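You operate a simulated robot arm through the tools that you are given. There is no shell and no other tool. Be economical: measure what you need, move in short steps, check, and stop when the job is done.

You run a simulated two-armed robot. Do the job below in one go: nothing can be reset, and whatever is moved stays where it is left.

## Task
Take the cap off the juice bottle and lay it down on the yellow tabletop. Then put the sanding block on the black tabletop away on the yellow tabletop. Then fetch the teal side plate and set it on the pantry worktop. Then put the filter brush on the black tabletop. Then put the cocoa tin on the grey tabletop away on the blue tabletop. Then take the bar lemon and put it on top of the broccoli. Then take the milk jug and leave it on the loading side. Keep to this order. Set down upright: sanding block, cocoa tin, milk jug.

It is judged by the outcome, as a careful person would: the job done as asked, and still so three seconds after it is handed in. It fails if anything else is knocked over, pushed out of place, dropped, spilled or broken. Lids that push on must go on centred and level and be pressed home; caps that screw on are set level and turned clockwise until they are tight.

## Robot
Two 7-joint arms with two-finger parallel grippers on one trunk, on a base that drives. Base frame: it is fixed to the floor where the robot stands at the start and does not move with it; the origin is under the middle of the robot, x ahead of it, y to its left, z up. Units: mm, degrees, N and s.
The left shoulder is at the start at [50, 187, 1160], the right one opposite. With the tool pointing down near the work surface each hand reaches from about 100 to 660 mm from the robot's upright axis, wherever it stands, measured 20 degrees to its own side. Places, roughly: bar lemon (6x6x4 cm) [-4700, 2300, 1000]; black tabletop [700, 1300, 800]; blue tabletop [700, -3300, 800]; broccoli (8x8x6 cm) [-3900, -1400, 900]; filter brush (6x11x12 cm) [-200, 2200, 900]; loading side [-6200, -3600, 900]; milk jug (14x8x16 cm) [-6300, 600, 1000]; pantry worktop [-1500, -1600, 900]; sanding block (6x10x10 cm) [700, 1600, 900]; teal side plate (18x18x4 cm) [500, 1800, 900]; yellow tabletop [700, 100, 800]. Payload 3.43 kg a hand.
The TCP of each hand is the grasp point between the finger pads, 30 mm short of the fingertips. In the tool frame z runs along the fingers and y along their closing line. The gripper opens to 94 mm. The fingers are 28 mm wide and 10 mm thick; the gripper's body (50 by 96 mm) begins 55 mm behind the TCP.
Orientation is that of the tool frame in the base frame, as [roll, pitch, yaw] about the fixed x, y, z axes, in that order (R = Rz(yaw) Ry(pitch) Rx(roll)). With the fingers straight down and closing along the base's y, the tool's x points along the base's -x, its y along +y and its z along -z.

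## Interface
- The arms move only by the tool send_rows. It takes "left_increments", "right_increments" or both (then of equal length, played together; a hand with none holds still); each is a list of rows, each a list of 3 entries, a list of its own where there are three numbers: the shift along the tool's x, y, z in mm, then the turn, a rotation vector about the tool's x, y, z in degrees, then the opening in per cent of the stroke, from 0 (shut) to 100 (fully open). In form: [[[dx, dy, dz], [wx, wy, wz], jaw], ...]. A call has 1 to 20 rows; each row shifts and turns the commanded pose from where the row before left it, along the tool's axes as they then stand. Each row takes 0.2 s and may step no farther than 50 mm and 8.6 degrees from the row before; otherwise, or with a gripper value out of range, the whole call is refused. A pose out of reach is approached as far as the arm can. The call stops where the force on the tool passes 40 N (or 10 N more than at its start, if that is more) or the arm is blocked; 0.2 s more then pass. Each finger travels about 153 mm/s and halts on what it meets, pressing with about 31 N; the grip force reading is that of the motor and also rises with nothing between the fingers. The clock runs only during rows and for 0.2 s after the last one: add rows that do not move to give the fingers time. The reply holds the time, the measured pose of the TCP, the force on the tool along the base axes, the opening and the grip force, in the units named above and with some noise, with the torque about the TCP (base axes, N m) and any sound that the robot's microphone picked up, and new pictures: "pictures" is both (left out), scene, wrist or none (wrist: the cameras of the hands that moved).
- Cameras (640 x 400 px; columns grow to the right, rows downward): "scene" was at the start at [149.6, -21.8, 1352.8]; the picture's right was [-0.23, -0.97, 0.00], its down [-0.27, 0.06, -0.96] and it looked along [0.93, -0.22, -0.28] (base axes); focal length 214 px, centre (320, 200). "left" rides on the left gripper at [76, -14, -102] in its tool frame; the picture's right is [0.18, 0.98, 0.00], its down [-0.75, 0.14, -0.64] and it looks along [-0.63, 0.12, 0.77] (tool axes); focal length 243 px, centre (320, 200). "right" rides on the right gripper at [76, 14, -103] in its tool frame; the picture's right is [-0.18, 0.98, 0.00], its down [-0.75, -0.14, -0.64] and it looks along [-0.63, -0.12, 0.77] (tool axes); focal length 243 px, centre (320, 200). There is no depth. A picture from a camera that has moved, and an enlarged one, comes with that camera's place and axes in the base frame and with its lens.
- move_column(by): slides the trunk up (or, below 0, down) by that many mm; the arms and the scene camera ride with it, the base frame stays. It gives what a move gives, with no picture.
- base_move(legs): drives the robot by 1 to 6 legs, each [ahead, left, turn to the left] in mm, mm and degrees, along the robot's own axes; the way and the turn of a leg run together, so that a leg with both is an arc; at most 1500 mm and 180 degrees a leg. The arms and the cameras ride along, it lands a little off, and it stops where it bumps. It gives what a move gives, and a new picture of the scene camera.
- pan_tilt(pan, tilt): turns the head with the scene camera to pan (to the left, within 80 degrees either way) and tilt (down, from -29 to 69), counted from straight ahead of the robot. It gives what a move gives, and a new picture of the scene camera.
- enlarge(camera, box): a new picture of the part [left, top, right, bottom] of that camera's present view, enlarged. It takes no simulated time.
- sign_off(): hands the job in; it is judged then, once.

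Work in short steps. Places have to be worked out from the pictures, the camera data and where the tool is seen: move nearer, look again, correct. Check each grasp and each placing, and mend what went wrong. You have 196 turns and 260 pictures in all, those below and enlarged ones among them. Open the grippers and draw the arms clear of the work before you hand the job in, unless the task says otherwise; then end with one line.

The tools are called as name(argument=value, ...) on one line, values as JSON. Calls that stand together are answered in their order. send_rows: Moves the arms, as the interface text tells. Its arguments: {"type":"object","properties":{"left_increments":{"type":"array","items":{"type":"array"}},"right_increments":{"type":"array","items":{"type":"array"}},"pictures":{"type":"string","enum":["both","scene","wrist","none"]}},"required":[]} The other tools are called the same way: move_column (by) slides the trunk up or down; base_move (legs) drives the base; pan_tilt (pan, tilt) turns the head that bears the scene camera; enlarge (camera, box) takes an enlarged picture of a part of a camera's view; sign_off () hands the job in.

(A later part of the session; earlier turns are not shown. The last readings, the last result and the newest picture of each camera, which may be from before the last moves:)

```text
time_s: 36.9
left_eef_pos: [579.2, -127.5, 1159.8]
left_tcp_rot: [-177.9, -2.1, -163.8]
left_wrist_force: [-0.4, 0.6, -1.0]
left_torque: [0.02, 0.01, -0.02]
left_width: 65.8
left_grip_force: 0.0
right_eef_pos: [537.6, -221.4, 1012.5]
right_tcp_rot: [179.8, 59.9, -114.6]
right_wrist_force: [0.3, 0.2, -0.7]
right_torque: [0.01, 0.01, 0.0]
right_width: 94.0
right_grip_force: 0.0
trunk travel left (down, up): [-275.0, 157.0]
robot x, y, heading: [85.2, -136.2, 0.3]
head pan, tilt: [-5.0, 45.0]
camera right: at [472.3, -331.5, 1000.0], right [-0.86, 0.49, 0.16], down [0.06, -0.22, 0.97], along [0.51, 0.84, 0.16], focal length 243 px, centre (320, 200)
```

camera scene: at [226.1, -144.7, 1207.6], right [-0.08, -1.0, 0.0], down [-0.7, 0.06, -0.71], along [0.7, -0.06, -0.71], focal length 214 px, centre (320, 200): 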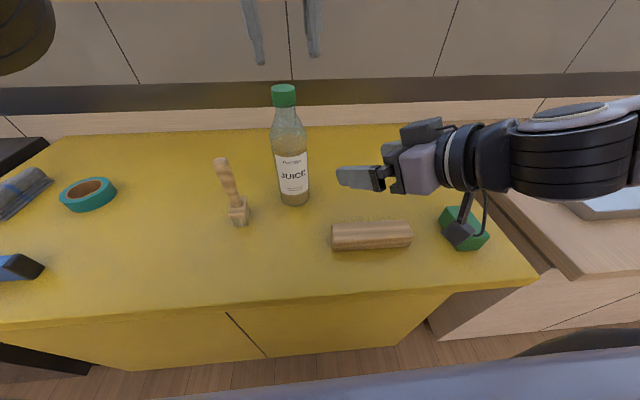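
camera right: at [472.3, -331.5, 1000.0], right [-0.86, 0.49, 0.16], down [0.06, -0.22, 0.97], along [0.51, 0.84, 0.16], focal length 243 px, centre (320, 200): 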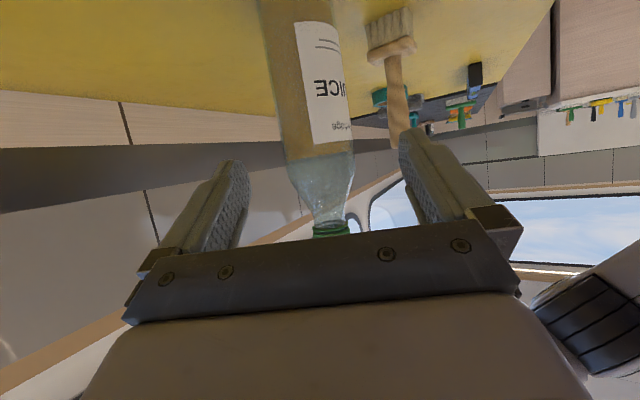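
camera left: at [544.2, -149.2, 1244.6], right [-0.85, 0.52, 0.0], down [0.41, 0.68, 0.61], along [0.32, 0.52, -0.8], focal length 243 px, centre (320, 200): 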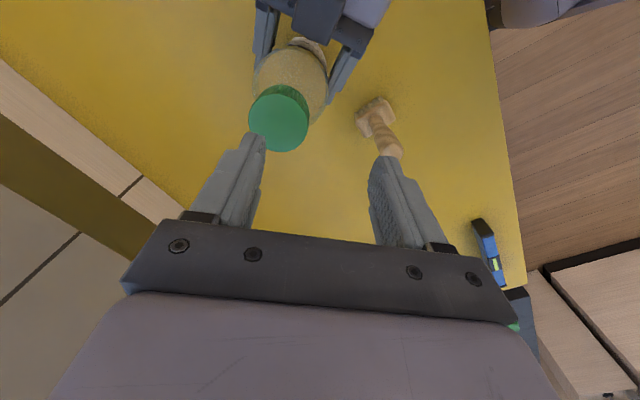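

Good alignment. Advance 125 mm and close.

send_rows(right_increments=[[[0, -1, 31], [0, 0, 0], 100], [[0, -1, 31], [0, 0, 0], 100], [[0, -1, 31], [0, 0, 0], 100], [[0, -1, 31], [0, 0, 0], 100], [[0, 0, 0], [0, 0, 0], 100], [[0, 0, 0], [0, 0, 0], 60], [[0, 0, 0], [0, 0, 0], 60]], pictures="wrist")

```text
time_s: 38.5
left_eef_pos: [580.7, -127.1, 1160.5]
left_tcp_rot: [-177.9, -2.1, -164.0]
left_wrist_force: [0.0, -0.1, -0.4]
left_torque: [0.0, -0.02, 0.03]
left_width: 65.8
left_grip_force: 0.1
right_eef_pos: [578.5, -150.9, 962.5]
right_tcp_rot: [179.6, 60.0, -114.8]
right_wrist_force: [3.0, 0.0, 2.1]
right_torque: [0.25, -0.12, -0.14]
right_width: 66.4
right_grip_force: 31.0
right hand out of reach, approached as far as the arm can: row 2, 3, 4
trunk travel left (down, up): [-275.0, 157.0]
robot x, y, heading: [89.6, -134.6, 0.1]
head pan, tilt: [-5.0, 45.0]
camera right: at [512.5, -260.7, 949.3], right [-0.86, 0.49, 0.16], down [0.06, -0.22, 0.97], along [0.51, 0.84, 0.16], focal length 243 px, centre (320, 200)
```

right: 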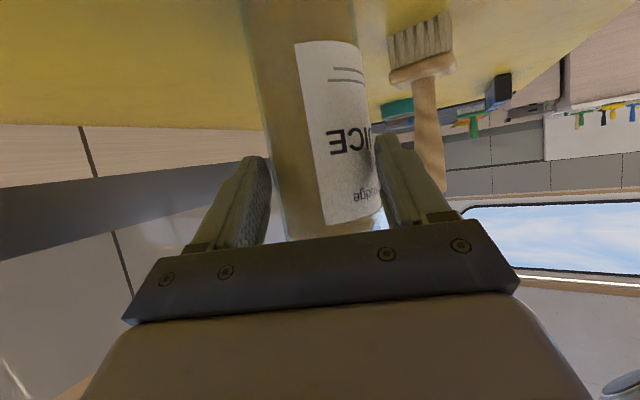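

The right hand grips with the tip half of the pads (reach limit), firm at 31 N. Level the left hand and look at the cap from above.

send_rows(left_increments=[[[0, 0, 0], [-2, -2, 0], 70], [[0, 0, 0], [0, 0, 0], 70]], pictures="wrist")

```text
time_s: 39.1
left_eef_pos: [582.1, -123.9, 1159.5]
left_tcp_rot: [-179.9, -0.3, -163.6]
left_wrist_force: [-0.7, 0.9, 0.6]
left_torque: [-0.02, 0.01, -0.02]
left_width: 65.9
left_grip_force: 0.0
right_eef_pos: [577.9, -151.1, 961.7]
right_tcp_rot: [179.6, 60.1, -114.7]
right_wrist_force: [2.7, 0.7, 3.4]
right_torque: [0.32, -0.15, -0.18]
right_width: 66.1
right_grip_force: 31.5
trunk travel left (down, up): [-275.0, 157.0]
robot x, y, heading: [81.5, -141.3, 0.5]
head pan, tilt: [-5.0, 45.0]
camera left: at [513.5, -158.7, 1261.4], right [-0.45, 0.89, 0.0], down [0.68, 0.35, 0.64], along [0.57, 0.29, -0.77], focal length 243 px, centre (320, 200)
```

left: 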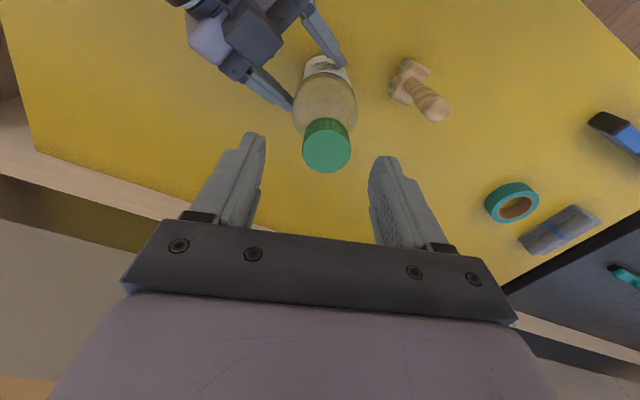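

Cap centre ≈(590.5, -113.5). Centre over it and descend to TCP z≈1094.

send_rows(left_increments=[[[-10.5, 7.3, 10], [0, 0, 0], 70], [[0, 0, 18], [0, 0, 0], 70], [[0, 0, 18], [0, 0, 0], 70], [[0, 0, 18], [0, 0, 0], 70], [[0, 0, 0], [0, 0, 0], 70]], pictures="both")

```text
time_s: 40.3
left_eef_pos: [589.1, -116.9, 1098.6]
left_tcp_rot: [-179.9, 0.1, -163.9]
left_wrist_force: [0.9, -0.3, -0.8]
left_torque: [0.03, 0.0, 0.01]
left_width: 65.8
left_grip_force: 0.1
right_eef_pos: [578.4, -151.0, 962.1]
right_tcp_rot: [179.4, 59.9, -114.7]
right_wrist_force: [-0.6, -2.9, 7.4]
right_torque: [0.16, 0.27, 0.02]
right_width: 66.1
right_grip_force: 31.2
trunk travel left (down, up): [-275.0, 157.0]
robot x, y, heading: [88.1, -138.2, 0.5]
head pan, tilt: [-5.0, 45.0]
camera scene: at [225.5, -144.4, 1207.7], right [-0.08, -1.0, 0.0], down [-0.7, 0.06, -0.71], along [0.71, -0.06, -0.71], focal length 214 px, centre (320, 200)
camera left: at [518.9, -151.6, 1199.3], right [-0.45, 0.89, 0.0], down [0.68, 0.34, 0.64], along [0.58, 0.29, -0.77], focal length 243 px, centre (320, 200)
```

scene: 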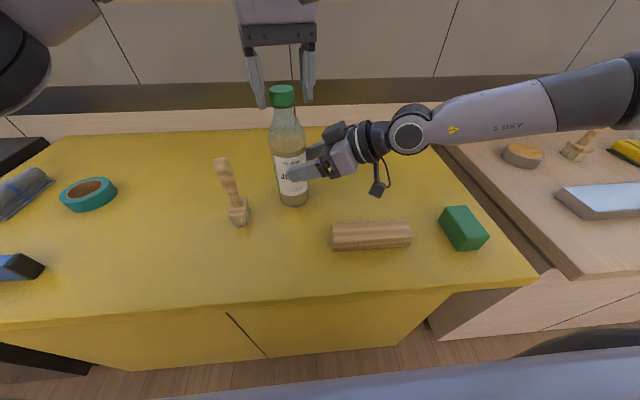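
left: 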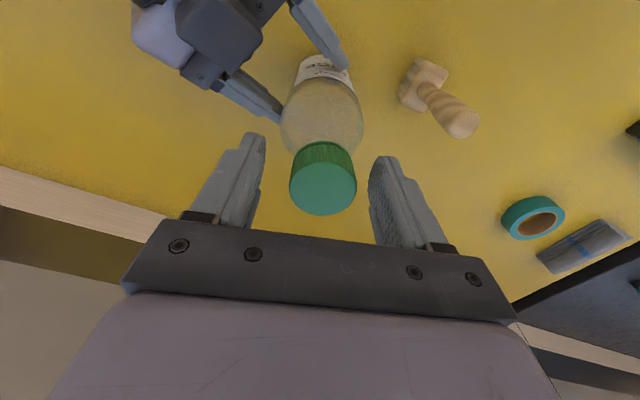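

Centred within 2 mm. Descend 6 mm more and close on the cap.

send_rows(left_increments=[[[0, 1.5, 6], [0, 0, 0], 70], [[0, 0, 0], [0, 0, 0], 20], [[0, 0, 0], [0, 0, 0], 20], [[0, 0, 0], [0, 0, 0], 20]], pictures="wrist")

```text
time_s: 41.3
left_eef_pos: [589.8, -115.4, 1090.6]
left_tcp_rot: [-179.9, 0.1, -163.8]
left_wrist_force: [-2.2, 6.3, 0.5]
left_torque: [0.1, 0.06, 0.06]
left_width: 40.1
left_grip_force: 30.8
right_eef_pos: [577.8, -151.5, 962.9]
right_tcp_rot: [179.5, 60.0, -114.8]
right_wrist_force: [0.5, -8.0, 6.0]
right_torque: [0.59, 0.4, -0.13]
right_width: 66.3
right_grip_force: 31.1
trunk travel left (down, up): [-275.0, 157.0]
robot x, y, heading: [84.4, -137.5, 0.1]
head pan, tilt: [-5.0, 45.0]
camera left: at [518.9, -149.8, 1193.3], right [-0.45, 0.89, 0.0], down [0.68, 0.35, 0.64], along [0.57, 0.29, -0.77], focal length 243 px, centre (320, 200)
```

left: 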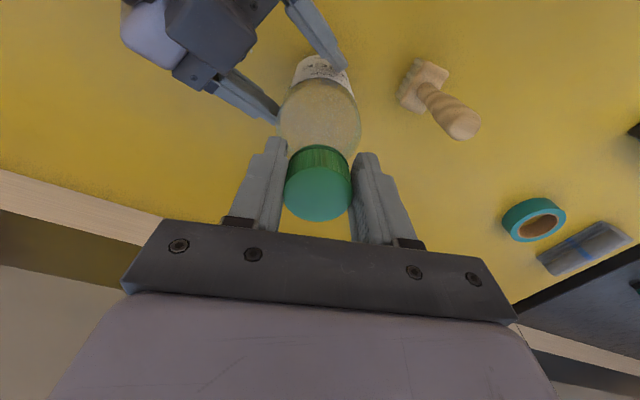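

Cap gripped (40 mm). Turn counter-clockwise 64° and watch the torque.

send_rows(left_increments=[[[0, 0, 0], [0, 0, -8], 20], [[0, 0, 0], [0, 0, -8], 20], [[0, 0, 0], [0, 0, -8], 20], [[0, 0, 0], [0, 0, -8], 20], [[0, 0, 0], [0, 0, -8], 20], [[0, 0, 0], [0, 0, -8], 20], [[0, 0, 0], [0, 0, -8], 20], [[0, 0, 0], [0, 0, -8], 20]], pictures="both")

```text
time_s: 43.1
left_eef_pos: [588.9, -115.7, 1092.6]
left_tcp_rot: [-179.7, -0.1, -99.7]
left_wrist_force: [12.5, -6.8, 9.1]
left_torque: [-0.43, -0.37, -0.15]
left_width: 40.4
left_grip_force: 30.7
right_eef_pos: [574.5, -149.3, 962.1]
right_tcp_rot: [179.5, 59.9, -114.4]
right_wrist_force: [-15.9, 9.4, 3.5]
right_torque: [0.09, -0.71, 0.74]
right_width: 66.3
right_grip_force: 30.2
trunk travel left (down, up): [-275.0, 157.0]
robot x, y, heading: [84.5, -138.7, 0.4]
head pan, tilt: [-5.0, 45.0]
camera scene: at [224.9, -144.0, 1207.8], right [-0.08, -1.0, 0.0], down [-0.7, 0.06, -0.71], along [0.71, -0.06, -0.71], focal length 214 px, centre (320, 200)
camera left: at [588.4, -192.7, 1194.5], right [-1.0, -0.02, -0.01], down [-0.02, 0.77, 0.64], along [-0.01, 0.64, -0.77], focal length 243 px, centre (320, 200)
```

scene: 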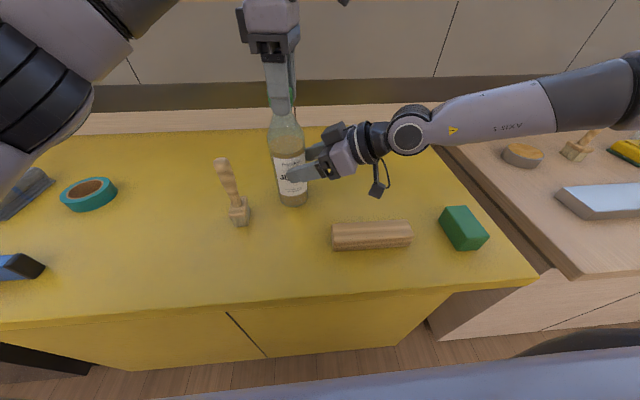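
left: 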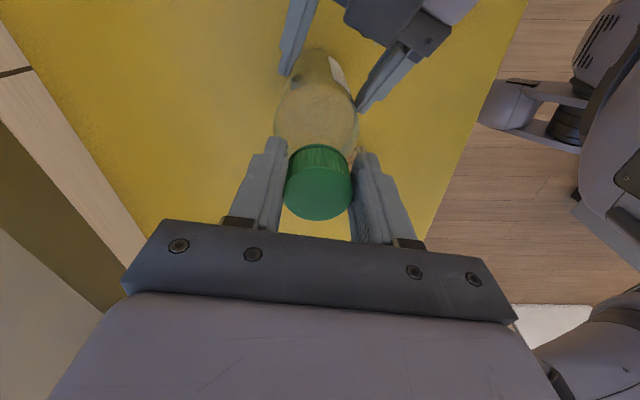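

Turning well with low torque. Continue another 56°.

send_rows(left_increments=[[[0, 0, 0], [0, 0, -8], 20], [[0, 0, 0], [0, 0, -8], 20], [[0, 0, 0], [0, 0, -8], 20], [[0, 0, 0], [0, 0, -8], 20], [[0, 0, 0], [0, 0, -8], 20], [[0, 0, 0], [0, 0, -8], 20], [[0, 0, 0], [0, 0, -8], 20]], pictures="both")

```text
time_s: 44.7
left_eef_pos: [587.1, -115.8, 1093.8]
left_tcp_rot: [-179.8, -0.1, -59.8]
left_wrist_force: [19.5, 1.1, 14.6]
left_torque: [0.09, -0.42, -0.08]
left_width: 40.3
left_grip_force: 30.8
left hand out of reach, approached as far as the arm can: row 6, 7
right_eef_pos: [573.5, -151.0, 960.7]
right_tcp_rot: [179.4, 59.8, -114.5]
right_wrist_force: [-27.8, 1.8, 4.6]
right_torque: [0.53, -0.59, 1.14]
right_width: 66.3
right_grip_force: 31.2
trunk travel left (down, up): [-275.0, 157.0]
robot x, y, heading: [83.7, -139.7, 0.2]
head pan, tilt: [-5.0, 45.0]
camera scene: at [223.9, -144.1, 1208.0], right [-0.08, -1.0, 0.0], down [-0.7, 0.06, -0.71], along [0.71, -0.06, -0.71], focal length 214 px, centre (320, 200)
camera left: at [637.0, -173.9, 1195.1], right [-0.76, -0.65, 0.0], down [-0.5, 0.58, 0.64], along [-0.42, 0.49, -0.77], focal length 243 px, centre (320, 200)
```

scene: 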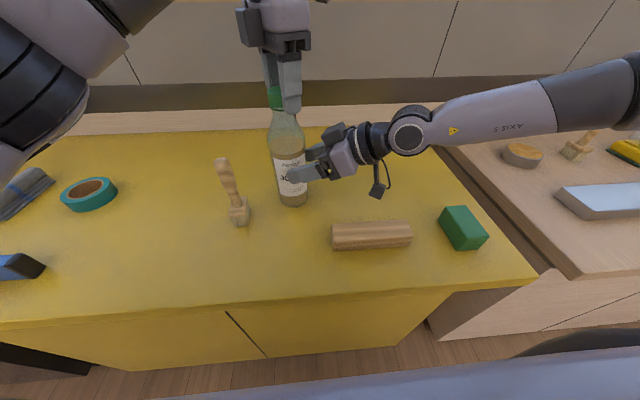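
left: 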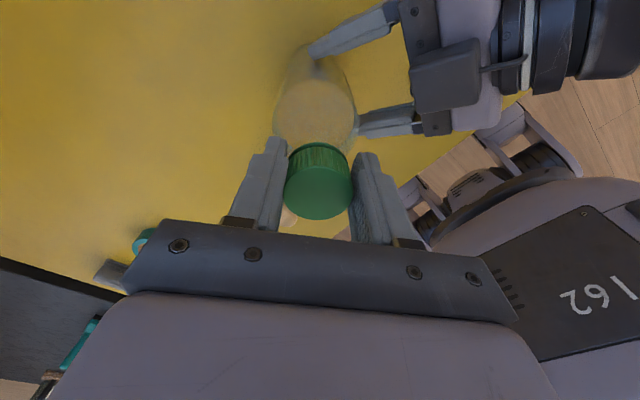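

About 104° done, cap rising ~3 mm. Release, wind back, recentre and check.

send_rows(left_increments=[[[0, 0, 0], [0, 0, 0], 70], [[0, 0, 0], [0, 0, 0], 70], [[0, 0, 0], [0, 0, 8], 70], [[0, 0, 0], [0, 0, 8], 70], [[0, 0, 0], [0, 0, 8], 70], [[0, 0, 0], [0, 0, 8], 70], [[0, 0, 0], [0, 0, 8], 70], [[0, 0, 0], [0, 0, 8], 70], [[0, 0, 0], [0, 0, 8], 70], [[0, 0, 0], [0, 0, 8], 70], [[0, 0, 0], [0, 0, 8], 70], [[0, 0, 0], [0, 0, 8], 70], [[0, 0, 0], [0, 0, 8], 70], [[0, 0, 0], [0, 0, 8], 70], [[0, 0, 0], [0, 0, 8], 70], [[0, 0, 0], [0, 0, 8], 70], [[0, 0, 0], [0, 0, 0], 70]], pictures="wrist")

```text
time_s: 48.3
left_eef_pos: [589.2, -115.1, 1090.7]
left_tcp_rot: [180.0, 0.0, -172.0]
left_wrist_force: [-0.2, 0.2, 0.6]
left_torque: [0.01, 0.01, 0.01]
left_width: 65.9
left_grip_force: 0.0
right_eef_pos: [578.5, -151.3, 961.3]
right_tcp_rot: [179.4, 60.1, -114.8]
right_wrist_force: [2.2, -0.8, 2.7]
right_torque: [0.05, -0.07, -0.06]
right_width: 66.2
right_grip_force: 31.0
trunk travel left (down, up): [-275.0, 157.0]
robot x, y, heading: [88.6, -137.2, 0.1]
head pan, tilt: [-5.0, 45.0]
camera left: at [514.4, -140.0, 1193.1], right [-0.32, 0.95, 0.0], down [0.73, 0.24, 0.64], along [0.61, 0.2, -0.77], focal length 243 px, centre (320, 200)
```

left: 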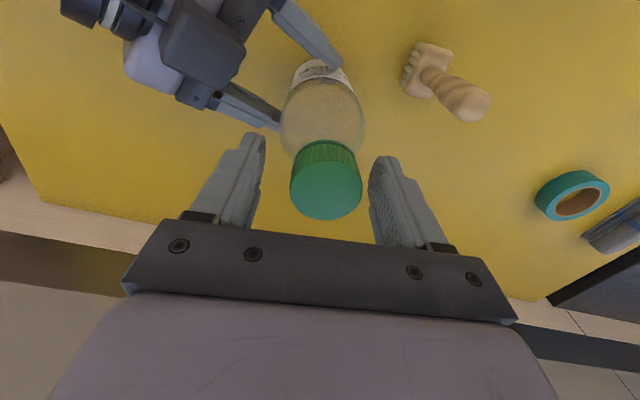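

Regrip slightly higher and turn again, rising gently.

send_rows(left_increments=[[[0, 2.5, -3], [0, 0, 0], 70], [[0, 0, 0], [0, 0, 0], 20], [[0, 0, 0], [0, 0, 0], 20], [[0, 0, -0.3], [0, 0, -8], 20], [[0, 0, -0.3], [0, 0, -8], 20], [[0, 0, -0.3], [0, 0, -8], 20], [[0, 0, -0.3], [0, 0, -8], 20], [[0, 0, -0.3], [0, 0, -8], 20], [[0, 0, -0.3], [0, 0, -8], 20], [[0, 0, -0.3], [0, 0, -8], 20], [[0, 0, -0.3], [0, 0, -8], 20], [[0, 0, -0.3], [0, 0, -8], 20], [[0, 0, -0.3], [0, 0, -8], 20], [[0, 0, -0.3], [0, 0, -8], 20], [[0, 0, -0.3], [0, 0, -8], 20], [[0, 0, -0.3], [0, 0, -8], 20]], pictures="wrist")

```text
time_s: 51.7
left_eef_pos: [589.1, -113.7, 1097.5]
left_tcp_rot: [-179.9, -0.2, -67.7]
left_wrist_force: [6.4, -10.3, -14.8]
left_torque: [-0.63, -0.48, 0.0]
left_width: 38.0
left_grip_force: 30.9
right_eef_pos: [577.2, -149.9, 961.2]
right_tcp_rot: [179.7, 60.0, -114.5]
right_wrist_force: [-6.1, 9.8, 10.1]
right_torque: [-0.41, -0.47, 0.4]
right_width: 66.1
right_grip_force: 31.2
trunk travel left (down, up): [-275.0, 157.0]
robot x, y, heading: [88.0, -142.3, 0.3]
head pan, tilt: [-5.0, 45.0]
camera left: at [630.5, -178.1, 1199.3], right [-0.84, -0.54, 0.0], down [-0.42, 0.65, 0.64], along [-0.35, 0.54, -0.77], focal length 243 px, centre (320, 200)
```

left: 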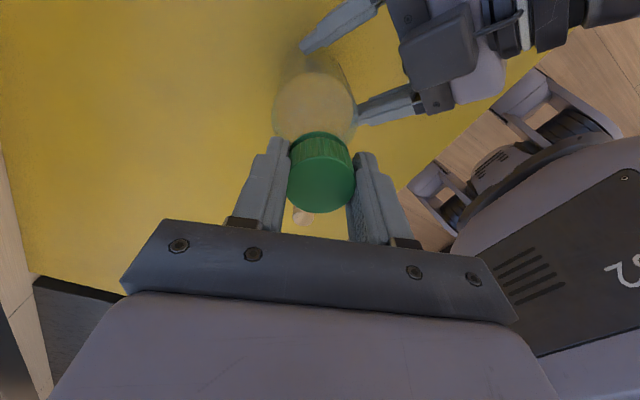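

Still threaded (pulling 15 N down as I rose a bit fast). Wind back and do another turn.

send_rows(left_increments=[[[0, 0, 0], [0, 0, 0], 70], [[0, 0, 1], [0, 0, 0], 70], [[0, 0, 1], [0, 0, 8], 70], [[0, 0, 0], [0, 0, 8], 70], [[0, 0, 0], [0, 0, 8], 70], [[0, 0, 0], [0, 0, 8], 70], [[0, 0, 0], [0, 0, 8], 70], [[0, 0, 0], [0, 0, 8], 70], [[0, 0, 0], [0, 0, 8], 70], [[0, 0, 0], [0, 0, 8], 70], [[0, 0, 0], [0, 0, 8], 70], [[0, 0, 0], [0, 0, 8], 70], [[0, 0, 0], [0, 0, 8], 70], [[0, 0, 0], [0, 0, 8], 70], [[0, 0, 0], [0, 0, 8], 70], [[0, 0, 0], [0, 0, 0], 70]], pictures="none")

send_rows(left_increments=[[[0, 0, 0], [0, 0, 0], 20], [[0, 0, 0], [0, 0, 0], 20], [[0, 0, -0.1], [0, 0, -8], 20], [[0, 0, -0.1], [0, 0, -8], 20], [[0, 0, -0.1], [0, 0, -8], 20], [[0, 0, -0.1], [0, 0, -8], 20], [[0, 0, -0.1], [0, 0, -8], 20], [[0, 0, -0.1], [0, 0, -8], 20], [[0, 0, -0.1], [0, 0, -8], 20], [[0, 0, -0.1], [0, 0, -8], 20], [[0, 0, -0.1], [0, 0, -8], 20], [[0, 0, -0.1], [0, 0, -8], 20], [[0, 0, -0.1], [0, 0, -8], 20], [[0, 0, -0.1], [0, 0, -8], 20], [[0, 0, -0.1], [0, 0, -8], 20]], pictures="both")

```text
time_s: 55.1
left_eef_pos: [587.7, -113.4, 1096.0]
left_tcp_rot: [-180.0, 0.0, -171.9]
left_wrist_force: [-0.8, 0.3, 0.2]
left_torque: [0.0, -0.02, 0.02]
left_width: 66.0
left_grip_force: 0.0
right_eef_pos: [578.6, -151.3, 960.9]
right_tcp_rot: [179.3, 59.9, -114.8]
right_wrist_force: [0.2, 0.5, 0.5]
right_torque: [-0.18, 0.09, 0.05]
right_width: 66.6
right_grip_force: 31.2
trunk travel left (down, up): [-275.0, 157.0]
robot x, y, heading: [89.3, -137.4, 0.3]
head pan, tilt: [-5.0, 45.0]
```

```text
time_s: 58.3
left_eef_pos: [588.9, -114.2, 1097.8]
left_tcp_rot: [-180.0, 0.0, -67.7]
left_wrist_force: [2.3, -0.8, -0.3]
left_torque: [-0.03, -0.02, -0.07]
left_width: 38.8
left_grip_force: 31.3
right_eef_pos: [577.8, -150.6, 961.4]
right_tcp_rot: [179.3, 59.9, -114.8]
right_wrist_force: [-1.6, 2.3, -0.2]
right_torque: [-0.34, -0.17, 0.13]
right_width: 66.3
right_grip_force: 31.0
trunk travel left (down, up): [-275.0, 157.0]
robot x, y, heading: [85.1, -140.0, 0.4]
head pan, tilt: [-5.0, 45.0]
camera scene: at [226.4, -144.1, 1207.5], right [-0.08, -1.0, 0.0], down [-0.71, 0.06, -0.71], along [0.7, -0.06, -0.71], focal length 214 px, centre (320, 200)
camera left: at [629.9, -178.6, 1199.5], right [-0.84, -0.54, 0.0], down [-0.42, 0.64, 0.64], along [-0.35, 0.54, -0.77], focal length 243 px, centre (320, 200)
```

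scene: 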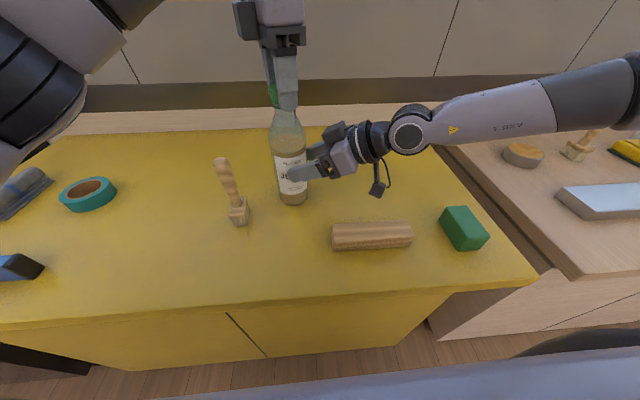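
left: 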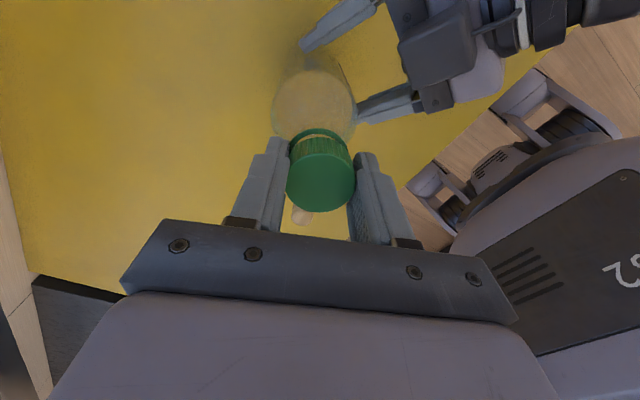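

The cap has parted from the ring and forces are near zero. Try lifting gently.

send_rows(left_increments=[[[0, 0, -2], [0, 0, -8], 20], [[0, 0, -3], [0, 0, 0], 20], [[0, 0, -3], [0, 0, 0], 20]], pictures="wrist")

```text
time_s: 59.1
left_eef_pos: [586.6, -113.9, 1105.2]
left_tcp_rot: [-179.9, 0.0, -59.9]
left_wrist_force: [7.4, -2.1, -6.4]
left_torque: [-0.07, -0.09, -0.01]
left_width: 38.9
left_grip_force: 31.1
right_eef_pos: [578.6, -149.9, 960.7]
right_tcp_rot: [179.7, 59.9, -114.5]
right_wrist_force: [-7.6, 1.8, 1.4]
right_torque: [-0.26, -1.01, 0.32]
right_width: 66.2
right_grip_force: 31.0
trunk travel left (down, up): [-275.0, 157.0]
robot x, y, heading: [88.0, -138.1, 0.4]
head pan, tilt: [-5.0, 45.0]
camera left: at [638.0, -172.1, 1206.7], right [-0.76, -0.65, 0.0], down [-0.5, 0.58, 0.64], along [-0.42, 0.49, -0.77], focal length 243 px, centre (320, 200)
```

left: 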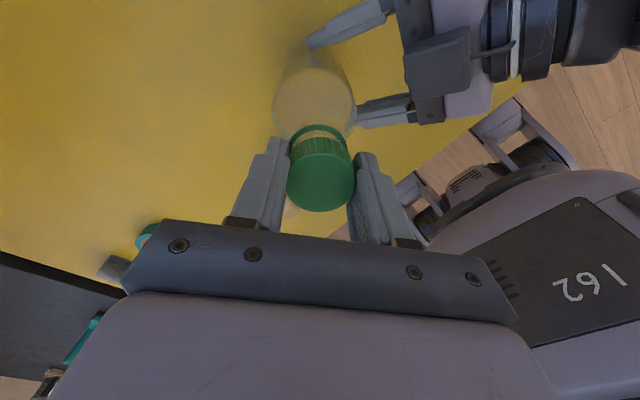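

It's coming off. Lift further.

send_rows(left_increments=[[[0, 0, -5], [0, 0, 0], 20], [[0, 0, -8], [0, 0, 0], 20], [[0, 0, -12], [0, 0, 0], 20], [[0, 0, -15], [0, 0, 0], 20], [[0, 0, -15], [0, 0, 0], 20]], pictures="both")

```text
time_s: 60.3
left_eef_pos: [588.5, -115.4, 1161.1]
left_tcp_rot: [-179.9, -0.2, -60.0]
left_wrist_force: [-0.6, 0.0, 0.1]
left_torque: [-0.02, -0.03, 0.05]
left_width: 38.9
left_grip_force: 31.3
right_eef_pos: [577.1, -151.6, 959.6]
right_tcp_rot: [179.4, 59.9, -114.8]
right_wrist_force: [-0.3, 0.2, -4.1]
right_torque: [-0.23, 0.09, -0.02]
right_width: 66.4
right_grip_force: 31.3
trunk travel left (down, up): [-275.0, 157.0]
robot x, y, heading: [84.5, -138.0, 0.4]
head pan, tilt: [-5.0, 45.0]
camera scene: at [226.1, -144.4, 1207.5], right [-0.08, -1.0, 0.0], down [-0.7, 0.06, -0.71], along [0.7, -0.06, -0.71], focal length 214 px, centre (320, 200)
camera left: at [637.5, -173.7, 1263.8], right [-0.76, -0.65, 0.0], down [-0.5, 0.58, 0.64], along [-0.42, 0.49, -0.77], focal length 243 px, centre (320, 200)
```

scene: 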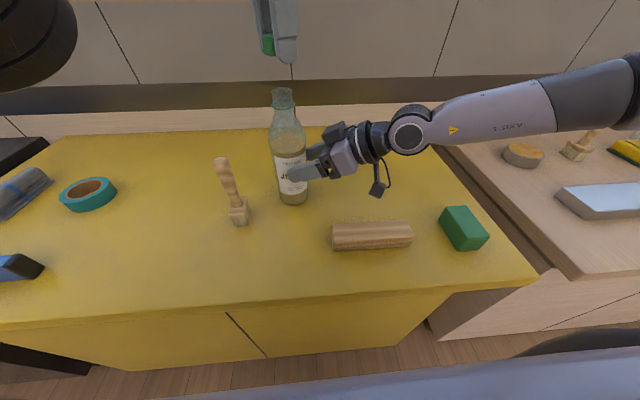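
left: 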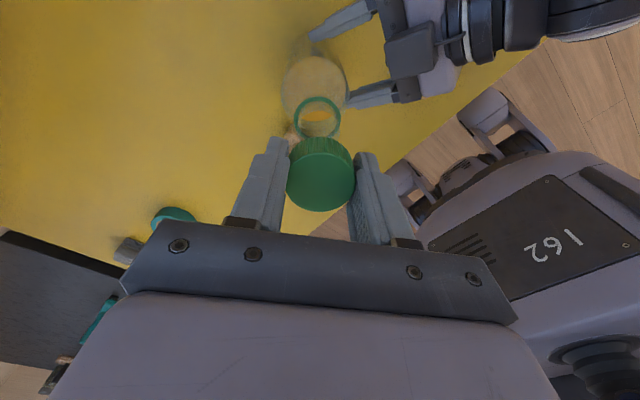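

Cap is off. Release the bottle and back the right hand away, while the left carries the cap over to a clear spot about (500, 140).

send_rows(right_increments=[[[0, 0, 0], [0, 0, 0], 100], [[0, 0, 0], [0, 0, 0], 100], [[0, 0, -30], [0, 0, 0], 100], [[0, 0, -30], [0, 0, 0], 100], [[0, 0, -30], [0, 0, 0], 100], [[0, 0, -30], [0, 0, 0], 100], [[0, 0, 0], [0, 0, 0], 100], [[0, 0, 0], [0, 0, 0], 100], [[0, 0, 0], [0, 0, 0], 100]], left_increments=[[[0, 0, 0], [0, 0, 0], 20], [[0, 0, 0], [0, 0, 0], 20], [[-37.9, -7.3, 0], [0, 0, 0], 20], [[-37.9, -7.3, 0], [0, 0, 0], 20], [[-37.9, -7.3, 0], [0, 0, 0], 20], [[-37.9, -7.3, 0], [0, 0, 0], 20], [[-37.9, -7.3, 0], [0, 0, 0], 20], [[-37.9, -7.3, 0], [0, 0, 0], 20], [[-37.9, -7.3, 0], [0, 0, 0], 20]], pictures="both")

```text
time_s: 62.3
left_eef_pos: [496.4, 138.4, 1161.5]
left_tcp_rot: [180.0, 0.0, -60.0]
left_wrist_force: [0.8, 0.1, 0.4]
left_torque: [0.0, 0.01, -0.02]
left_width: 38.9
left_grip_force: 31.1
right_eef_pos: [533.6, -244.1, 1025.2]
right_tcp_rot: [179.8, 60.0, -114.8]
right_wrist_force: [-0.4, 0.4, -0.1]
right_torque: [0.02, 0.0, -0.01]
right_width: 94.2
right_grip_force: 0.1
trunk travel left (down, up): [-275.0, 157.0]
robot x, y, heading: [86.4, -136.3, 0.3]
head pan, tilt: [-5.0, 45.0]
camera scene: at [225.8, -143.8, 1207.7], right [-0.08, -1.0, 0.0], down [-0.7, 0.06, -0.71], along [0.7, -0.06, -0.71], focal length 214 px, centre (320, 200)
camera right: at [468.0, -354.7, 1012.2], right [-0.86, 0.49, 0.16], down [0.06, -0.22, 0.97], along [0.52, 0.84, 0.16], focal length 243 px, centre (320, 200)
camera left: at [546.3, 79.8, 1263.7], right [-0.76, -0.65, 0.0], down [-0.5, 0.58, 0.64], along [-0.42, 0.49, -0.77], focal length 243 px, centre (320, 200)
```

scene: 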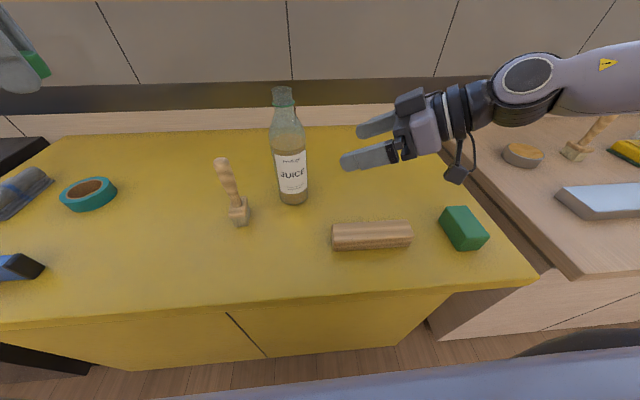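
right: 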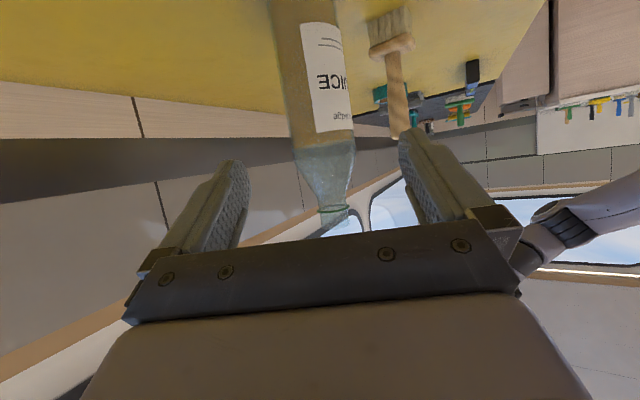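
left: 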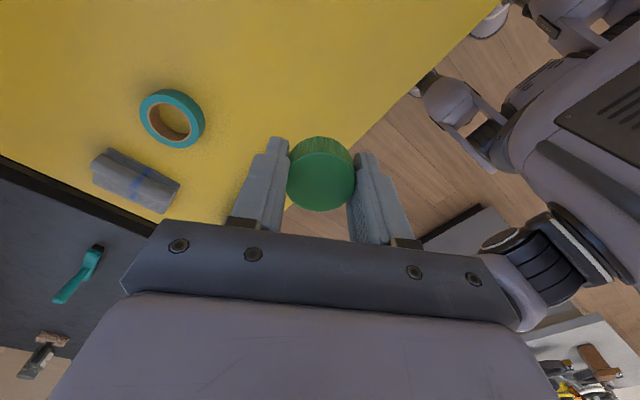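

Bottle undisturbed. Lower the cap toward the table.

send_rows(left_increments=[[[0, 0, 45], [0, 0, 0], 20], [[0, 0, 45], [0, 0, 0], 20], [[0, 0, 45], [0, 0, 0], 20], [[0, 0, 45], [0, 0, 0], 20], [[0, 0, 45], [0, 0, 0], 20], [[0, 0, 25], [0, 0, 0], 20], [[0, 0, 0], [0, 0, 0], 20]], pictures="both")

```text
time_s: 63.9
left_eef_pos: [498.2, 138.9, 908.4]
left_tcp_rot: [-180.0, 0.0, -59.9]
left_wrist_force: [-0.3, -0.3, -0.2]
left_torque: [-0.03, -0.01, 0.0]
left_width: 38.6
left_grip_force: 31.0
right_eef_pos: [534.5, -245.2, 1024.4]
right_tcp_rot: [179.7, 60.0, -114.9]
right_wrist_force: [0.5, 0.3, 0.0]
right_torque: [-0.03, -0.01, -0.01]
right_width: 94.1
right_grip_force: 0.0
trunk travel left (down, up): [-275.0, 157.0]
robot x, y, heading: [85.1, -140.3, 0.3]
head pan, tilt: [-5.0, 45.0]
camera scene: at [226.1, -144.1, 1207.6], right [-0.08, -1.0, 0.0], down [-0.7, 0.06, -0.71], along [0.7, -0.06, -0.71], focal length 214 px, centre (320, 200)
camera left: at [548.9, 81.2, 1010.7], right [-0.76, -0.65, 0.0], down [-0.5, 0.58, 0.64], along [-0.42, 0.49, -0.77], focal length 243 px, centre (320, 200)
```

scene: 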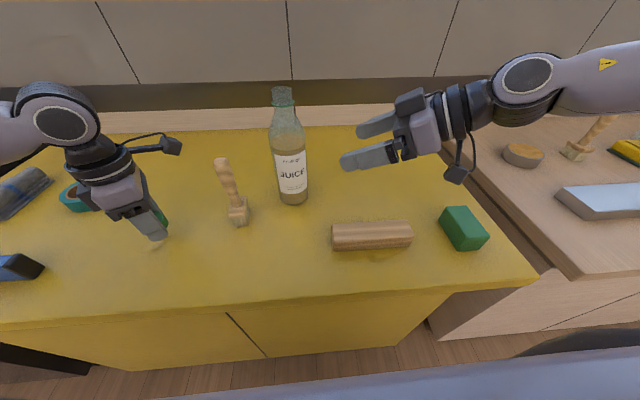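
left: 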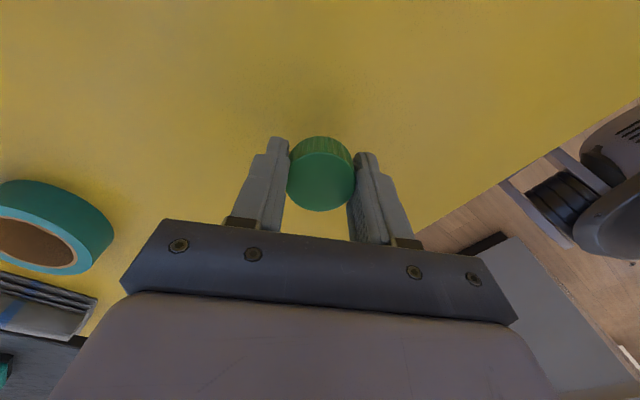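

Continue down in small steps until contact.

send_rows(left_increments=[[[0, 0, 8], [0, 0, 0], 20], [[0, 0, 8], [0, 0, 0], 20], [[0, 0, 4], [0, 0, 0], 20], [[0, 0, 3], [0, 0, 0], 20], [[0, 0, 3], [0, 0, 0], 20], [[0, 0, 3], [0, 0, 0], 20], [[0, 0, 0], [0, 0, 0], 20]], pictures="none")

```text
time_s: 65.5
left_eef_pos: [500.9, 141.6, 881.7]
left_tcp_rot: [180.0, 0.0, -59.9]
left_wrist_force: [-0.6, 0.4, -0.9]
left_torque: [0.01, 0.0, -0.01]
left_width: 38.7
left_grip_force: 31.1
right_eef_pos: [536.2, -245.8, 1023.1]
right_tcp_rot: [179.7, 60.0, -114.8]
right_wrist_force: [0.1, -0.2, 0.3]
right_torque: [0.02, 0.04, -0.03]
right_width: 93.9
right_grip_force: 0.0
trunk travel left (down, up): [-275.0, 157.0]
robot x, y, heading: [85.7, -134.7, 0.5]
head pan, tilt: [-5.0, 45.0]
```

send_rows(left_increments=[[[0, 0, 2], [0, 0, 0], 20], [[0, 0, 2], [0, 0, 0], 20], [[0, 0, 2], [0, 0, 0], 20], [[0, 0, 0], [0, 0, 0], 20]], pictures="both")

```text
time_s: 66.7
left_eef_pos: [500.6, 141.8, 880.2]
left_tcp_rot: [-179.5, -0.5, -60.0]
left_wrist_force: [-6.8, -0.7, 14.1]
left_torque: [-0.07, 0.59, 0.04]
left_width: 39.0
left_grip_force: 31.0
right_eef_pos: [533.2, -246.9, 1024.7]
right_tcp_rot: [179.8, 60.0, -114.8]
right_wrist_force: [-0.3, -0.7, 0.5]
right_torque: [-0.01, 0.0, -0.03]
right_width: 94.2
right_grip_force: 0.2
trunk travel left (down, up): [-275.0, 157.0]
robot x, y, heading: [85.4, -138.1, 0.5]
head pan, tilt: [-5.0, 45.0]
stopped in row 4 (left hand): the force on the tool passed its limit (the readings are from after the stop); the commanded pose is now the measured one
camera scene: at [224.4, -144.7, 1207.5], right [-0.08, -1.0, 0.0], down [-0.7, 0.06, -0.71], along [0.71, -0.06, -0.71], focal length 214 px, centre (320, 200)
camera left: at [548.1, 83.7, 983.0], right [-0.76, -0.65, -0.01], down [-0.51, 0.58, 0.63], along [-0.41, 0.49, -0.77], focal length 243 px, centre (320, 200)
```

scene: 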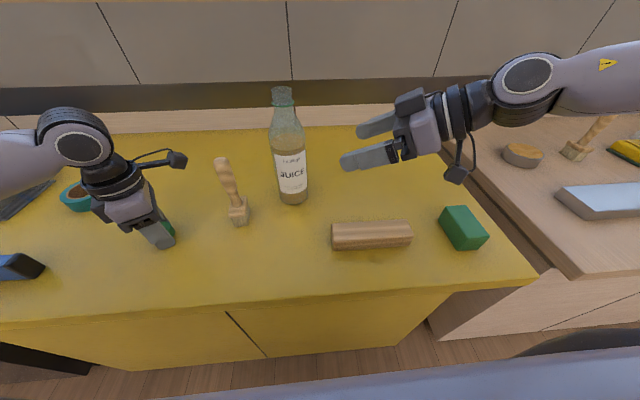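
left: 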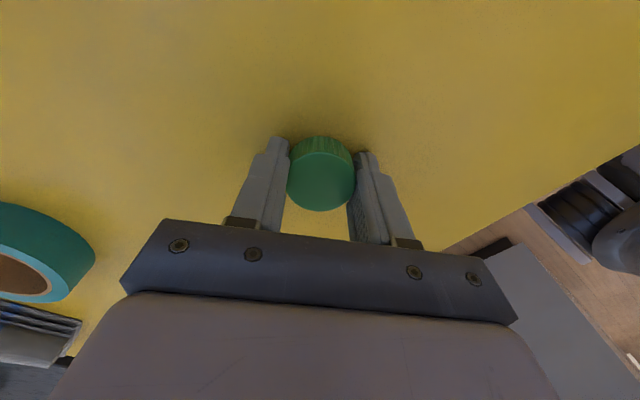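

Contact at 880, table at 850. Open gently and rise.

send_rows(left_increments=[[[0, 0, 0], [0, 0, 0], 50], [[0, 0, 0], [0, 0, 0], 60], [[0, 0, -25], [0, 0, 0], 60], [[0, 0, -45], [0, 0, 0], 60], [[0, 0, -45], [0, 0, 0], 60], [[0, 0, -45], [0, 0, 0], 60], [[0, 0, -45], [0, 0, 0], 60], [[0, 0, -45], [0, 0, 0], 60]], pictures="both")

```text
time_s: 68.5
left_eef_pos: [500.4, 147.7, 1126.6]
left_tcp_rot: [-179.7, -0.3, -59.8]
left_wrist_force: [-0.9, 0.1, -0.1]
left_torque: [0.01, 0.01, 0.02]
left_width: 56.2
left_grip_force: 0.1
left hand out of reach, approached as far as the arm can: row 5
right_eef_pos: [536.1, -245.1, 1024.0]
right_tcp_rot: [179.8, 59.8, -114.9]
right_wrist_force: [-0.5, 0.1, 0.2]
right_torque: [0.01, -0.01, 0.0]
right_width: 94.0
right_grip_force: 0.0
trunk travel left (down, up): [-275.0, 157.0]
robot x, y, heading: [84.2, -135.1, 0.2]
head pan, tilt: [-5.0, 45.0]
camera scene: at [225.7, -144.5, 1207.6], right [-0.08, -1.0, 0.0], down [-0.7, 0.06, -0.71], along [0.71, -0.06, -0.71], focal length 214 px, centre (320, 200)
camera left: at [549.0, 88.2, 1229.2], right [-0.76, -0.65, 0.0], down [-0.51, 0.58, 0.64], along [-0.41, 0.49, -0.77], focal length 243 px, centre (320, 200)
```

scene: 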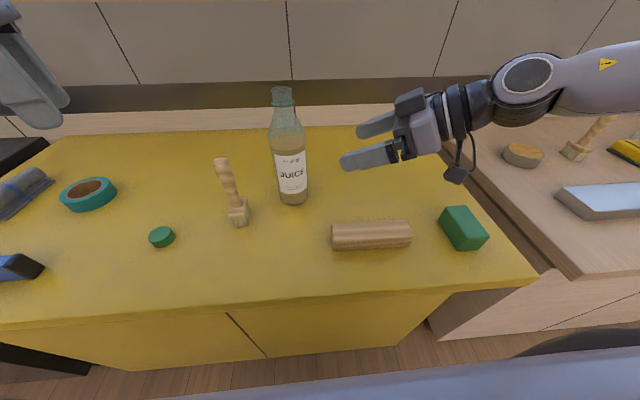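
left: 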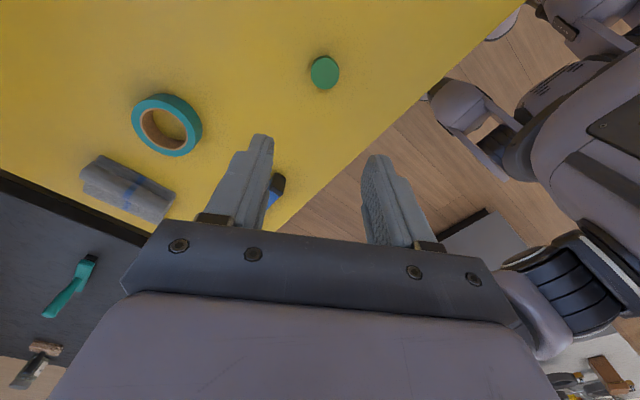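

Cap is laid down. Raise the trunk and bring both hands back to a neutral, pointing-down travelling pose.

move_column(by=100)

send_rows(right_increments=[[[0, 0, -12], [7, 0, 4], 100], [[0, 0, -12], [7, 0, 4], 100], [[0, 0, -12], [7, 0, 4], 100], [[0, 0, -12], [7, 0, 4], 100], [[0, 0, -12], [7, 0, 4], 100], [[0, 0, -12], [7, 0, 4], 100], [[0, 0, -12], [7, 0, 4], 100], [[0, 0, -12], [7, 0, 4], 100], [[0, 0, 0], [0, 7.5, 0], 100], [[0, 0, 0], [0, 7.5, 0], 100], [[0, 0, 0], [0, 7.5, 0], 100], [[0, 0, 0], [0, 7.5, 0], 100], [[0, 0, 0], [0, 7.5, 0], 100], [[0, 0, 0], [0, 7.5, 0], 100], [[0, 0, 0], [0, 7.5, 0], 100], [[0, 0, 0], [0, 7.5, 0], 100]], left_increments=[[[0, 0, 0], [0, 0, 8], 100], [[0, 0, 0], [0, 0, 8], 100], [[0, 0, 0], [0, 0, 8], 100], [[0, 0, 0], [0, 0, 8], 100], [[0, 0, 0], [0, 0, 8], 100], [[0, 0, 0], [0, 0, 8], 100], [[0, 0, 0], [0, 0, 8], 100], [[0, 0, 0], [0, 0, 8], 100], [[0, 0, 0], [0, 0, 8], 100], [[0, 0, 0], [0, 0, 8], 100], [[0, 0, 0], [0, 0, 8], 100], [[0, 0, 0], [0, 0, 8], 100], [[0, 0, 0], [0, 0, 8], 100], [[0, 0, 0], [0, 0, 8], 100], [[0, 0, 0], [0, 0, 8], 100], [[30, 0, 0], [0, 0, 0], 100]], pictures="none")

```text
time_s: 69.8
left_eef_pos: [500.4, 146.0, 1226.1]
left_tcp_rot: [-179.7, -0.4, -59.8]
left_wrist_force: [0.3, 0.3, 0.7]
left_torque: [0.03, 0.0, 0.01]
left_width: 56.6
left_grip_force: 0.0
right_eef_pos: [535.4, -244.5, 1124.3]
right_tcp_rot: [179.7, 59.9, -114.9]
right_wrist_force: [0.1, 0.1, -0.4]
right_torque: [0.03, -0.01, -0.04]
right_width: 93.9
right_grip_force: 0.0
trunk travel left (down, up): [-375.0, 57.0]
robot x, y, heading: [88.4, -137.8, 0.5]
head pan, tilt: [-5.0, 45.0]
```

```text
time_s: 73.2
left_eef_pos: [468.8, 145.6, 1226.2]
left_tcp_rot: [-179.9, 0.4, -180.0]
left_wrist_force: [-0.4, 0.2, -0.8]
left_torque: [0.02, -0.02, 0.01]
left_width: 93.8
left_grip_force: 0.0
right_eef_pos: [471.3, -292.6, 1172.6]
right_tcp_rot: [-179.7, -0.2, -179.0]
right_wrist_force: [-0.4, -0.1, -0.8]
right_torque: [0.01, 0.01, -0.01]
right_width: 94.1
right_grip_force: 0.1
trunk travel left (down, up): [-375.0, 57.0]
robot x, y, heading: [87.3, -138.5, 0.0]
head pan, tilt: [-5.0, 45.0]
```

Drive back a little and left along the counter to the black tabletop, watching the pan.

base_move(legs=[[-90, 0, 0], [0, 1450, 0]])

pan_tilt(pan=0, tilt=35)

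```text
time_s: 81.2
left_eef_pos: [387.2, 1611.9, 1228.1]
left_tcp_rot: [-179.9, 0.5, 179.1]
left_wrist_force: [-0.8, 0.1, -0.4]
left_torque: [-0.02, 0.01, -0.02]
left_width: 93.7
left_grip_force: 0.2
right_eef_pos: [381.8, 1175.2, 1172.4]
right_tcp_rot: [-179.7, -0.1, -180.0]
right_wrist_force: [0.1, 0.7, -0.1]
right_torque: [-0.02, -0.03, -0.04]
right_width: 94.1
right_grip_force: 0.0
trunk travel left (down, up): [-375.0, 57.0]
robot x, y, heading: [-1.2, 1335.9, -0.8]
head pan, tilt: [-5.0, 45.0]
camera scene: at [138.8, 1326.9, 1307.6], right [-0.1, -1.0, 0.0], down [-0.7, 0.07, -0.71], along [0.7, -0.07, -0.71], focal length 214 px, centre (320, 200)
```

scene: 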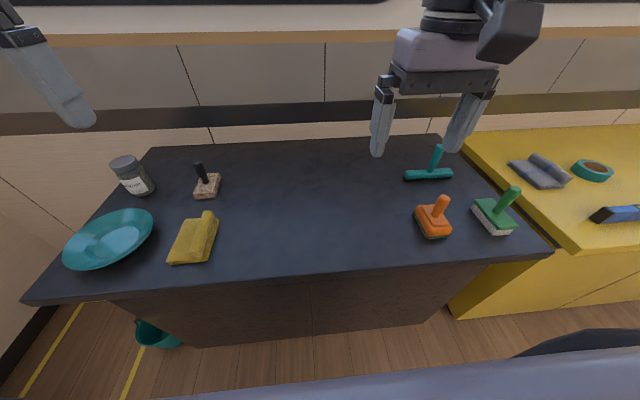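

```text
time_s: 82.0
left_eef_pos: [385.4, 1613.0, 1226.2]
left_tcp_rot: [-179.9, 0.5, 179.4]
left_wrist_force: [0.1, 0.5, -1.0]
left_torque: [-0.04, -0.02, 0.02]
left_width: 94.0
left_grip_force: 0.0
right_eef_pos: [382.4, 1175.6, 1171.6]
right_tcp_rot: [-179.8, 0.1, -179.9]
right_wrist_force: [0.1, 0.7, -0.3]
right_torque: [-0.01, 0.02, 0.01]
right_width: 93.9
right_grip_force: 0.1
trunk travel left (down, up): [-375.0, 57.0]
robot x, y, heading: [-2.4, 1338.2, -0.7]
head pan, tilt: [0.0, 35.0]
camera scene: at [145.9, 1333.7, 1322.4], right [-0.01, -1.0, 0.0], down [-0.57, 0.01, -0.82], along [0.82, -0.01, -0.57], focal length 214 px, centre (320, 200)
```

scene: 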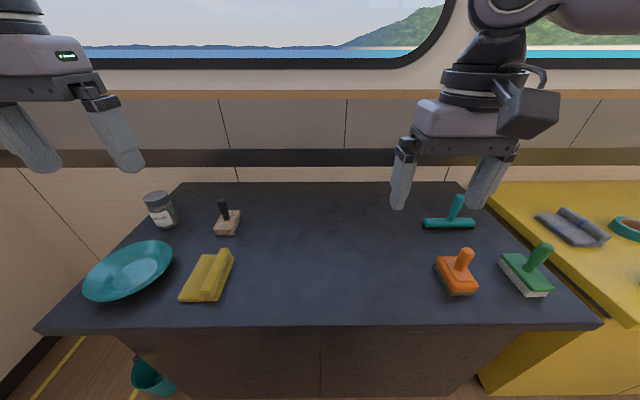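

The candidate near (700,1600) is the tan block with a black handle. Zoom to check.

enlarge(camera="scene", box=[130, 170, 290, 310])

```text
2.86 times, centred on (210, 240) of scene
camera zoom: at [145.9, 1333.7, 1322.4], right [-0.01, -1.0, 0.0], down [-0.57, 0.01, -0.82], along [0.82, -0.01, -0.57], focal length 613 px, centre (634, 86)
```

zoom: 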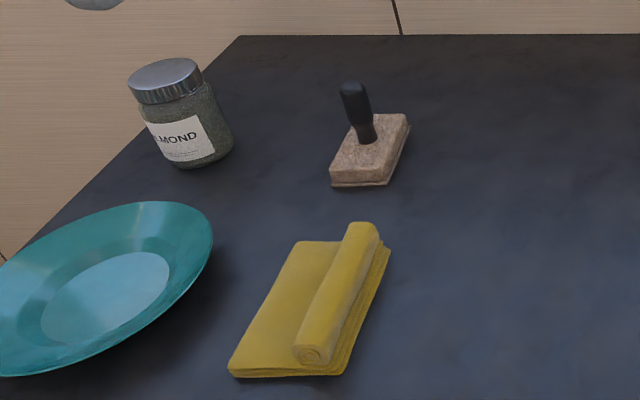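

Sanding block is the cork block with upright handle at about (670, 1628). Move the base to put it within left-hand reach.

base_move(legs=[[80, 95, 0.7]])

send_rows(left_increments=[[[-40, -17, 20], [0, 0, 0], 100], [[-40, -17, 20], [0, 0, 0], 100], [[-40, -17, 20], [0, 0, 0], 100], [[-40, -17, 20], [0, 0, 0], 100], [[0, 0, 0], [0, 0, 0], 100]], pictures="wrist")

```text
time_s: 83.2
left_eef_pos: [464.3, 1711.8, 1225.8]
left_tcp_rot: [-179.9, 0.5, 179.8]
left_wrist_force: [0.0, 1.3, 0.2]
left_torque: [-0.04, -0.01, 0.0]
left_width: 93.9
left_grip_force: 0.1
right_eef_pos: [465.3, 1272.6, 1171.8]
right_tcp_rot: [-179.7, 0.0, -179.3]
right_wrist_force: [0.2, 0.2, -0.5]
right_torque: [-0.04, 0.02, 0.01]
right_width: 94.0
right_grip_force: 0.1
trunk travel left (down, up): [-375.0, 57.0]
robot x, y, heading: [80.3, 1425.3, 0.1]
head pan, tilt: [0.0, 35.0]
camera scene: at [226.7, 1429.2, 1322.3], right [0.0, -1.0, 0.0], down [-0.57, 0.0, -0.82], along [0.82, 0.0, -0.57], focal length 214 px, centre (320, 200)
```

scene: 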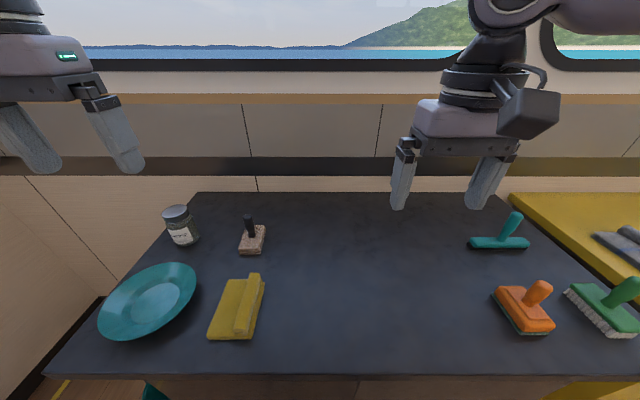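

```text
time_s: 84.4
left_eef_pos: [622.9, 1644.9, 1149.2]
left_tcp_rot: [-179.9, 0.6, 179.8]
left_wrist_force: [-0.3, 0.4, 0.5]
left_torque: [0.01, 0.0, 0.01]
left_width: 93.9
left_grip_force: 0.0
right_eef_pos: [463.7, 1273.2, 1172.4]
right_tcp_rot: [-179.7, 0.0, -179.2]
right_wrist_force: [0.5, 0.1, 0.0]
right_torque: [0.01, 0.03, -0.03]
right_width: 93.9
right_grip_force: 0.1
trunk travel left (down, up): [-375.0, 57.0]
robot x, y, heading: [80.0, 1428.4, 0.4]
head pan, tilt: [0.0, 35.0]
camera left: at [544.6, 1631.2, 1249.9], right [-0.18, 0.98, 0.0], down [0.75, 0.14, 0.65], along [0.64, 0.12, -0.76], focal length 243 px, centre (320, 200)
```

left: 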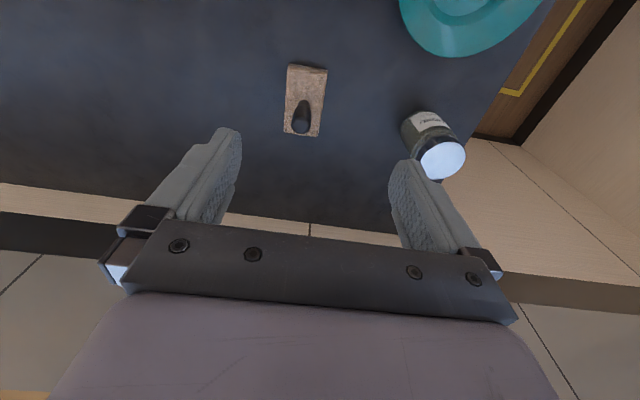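

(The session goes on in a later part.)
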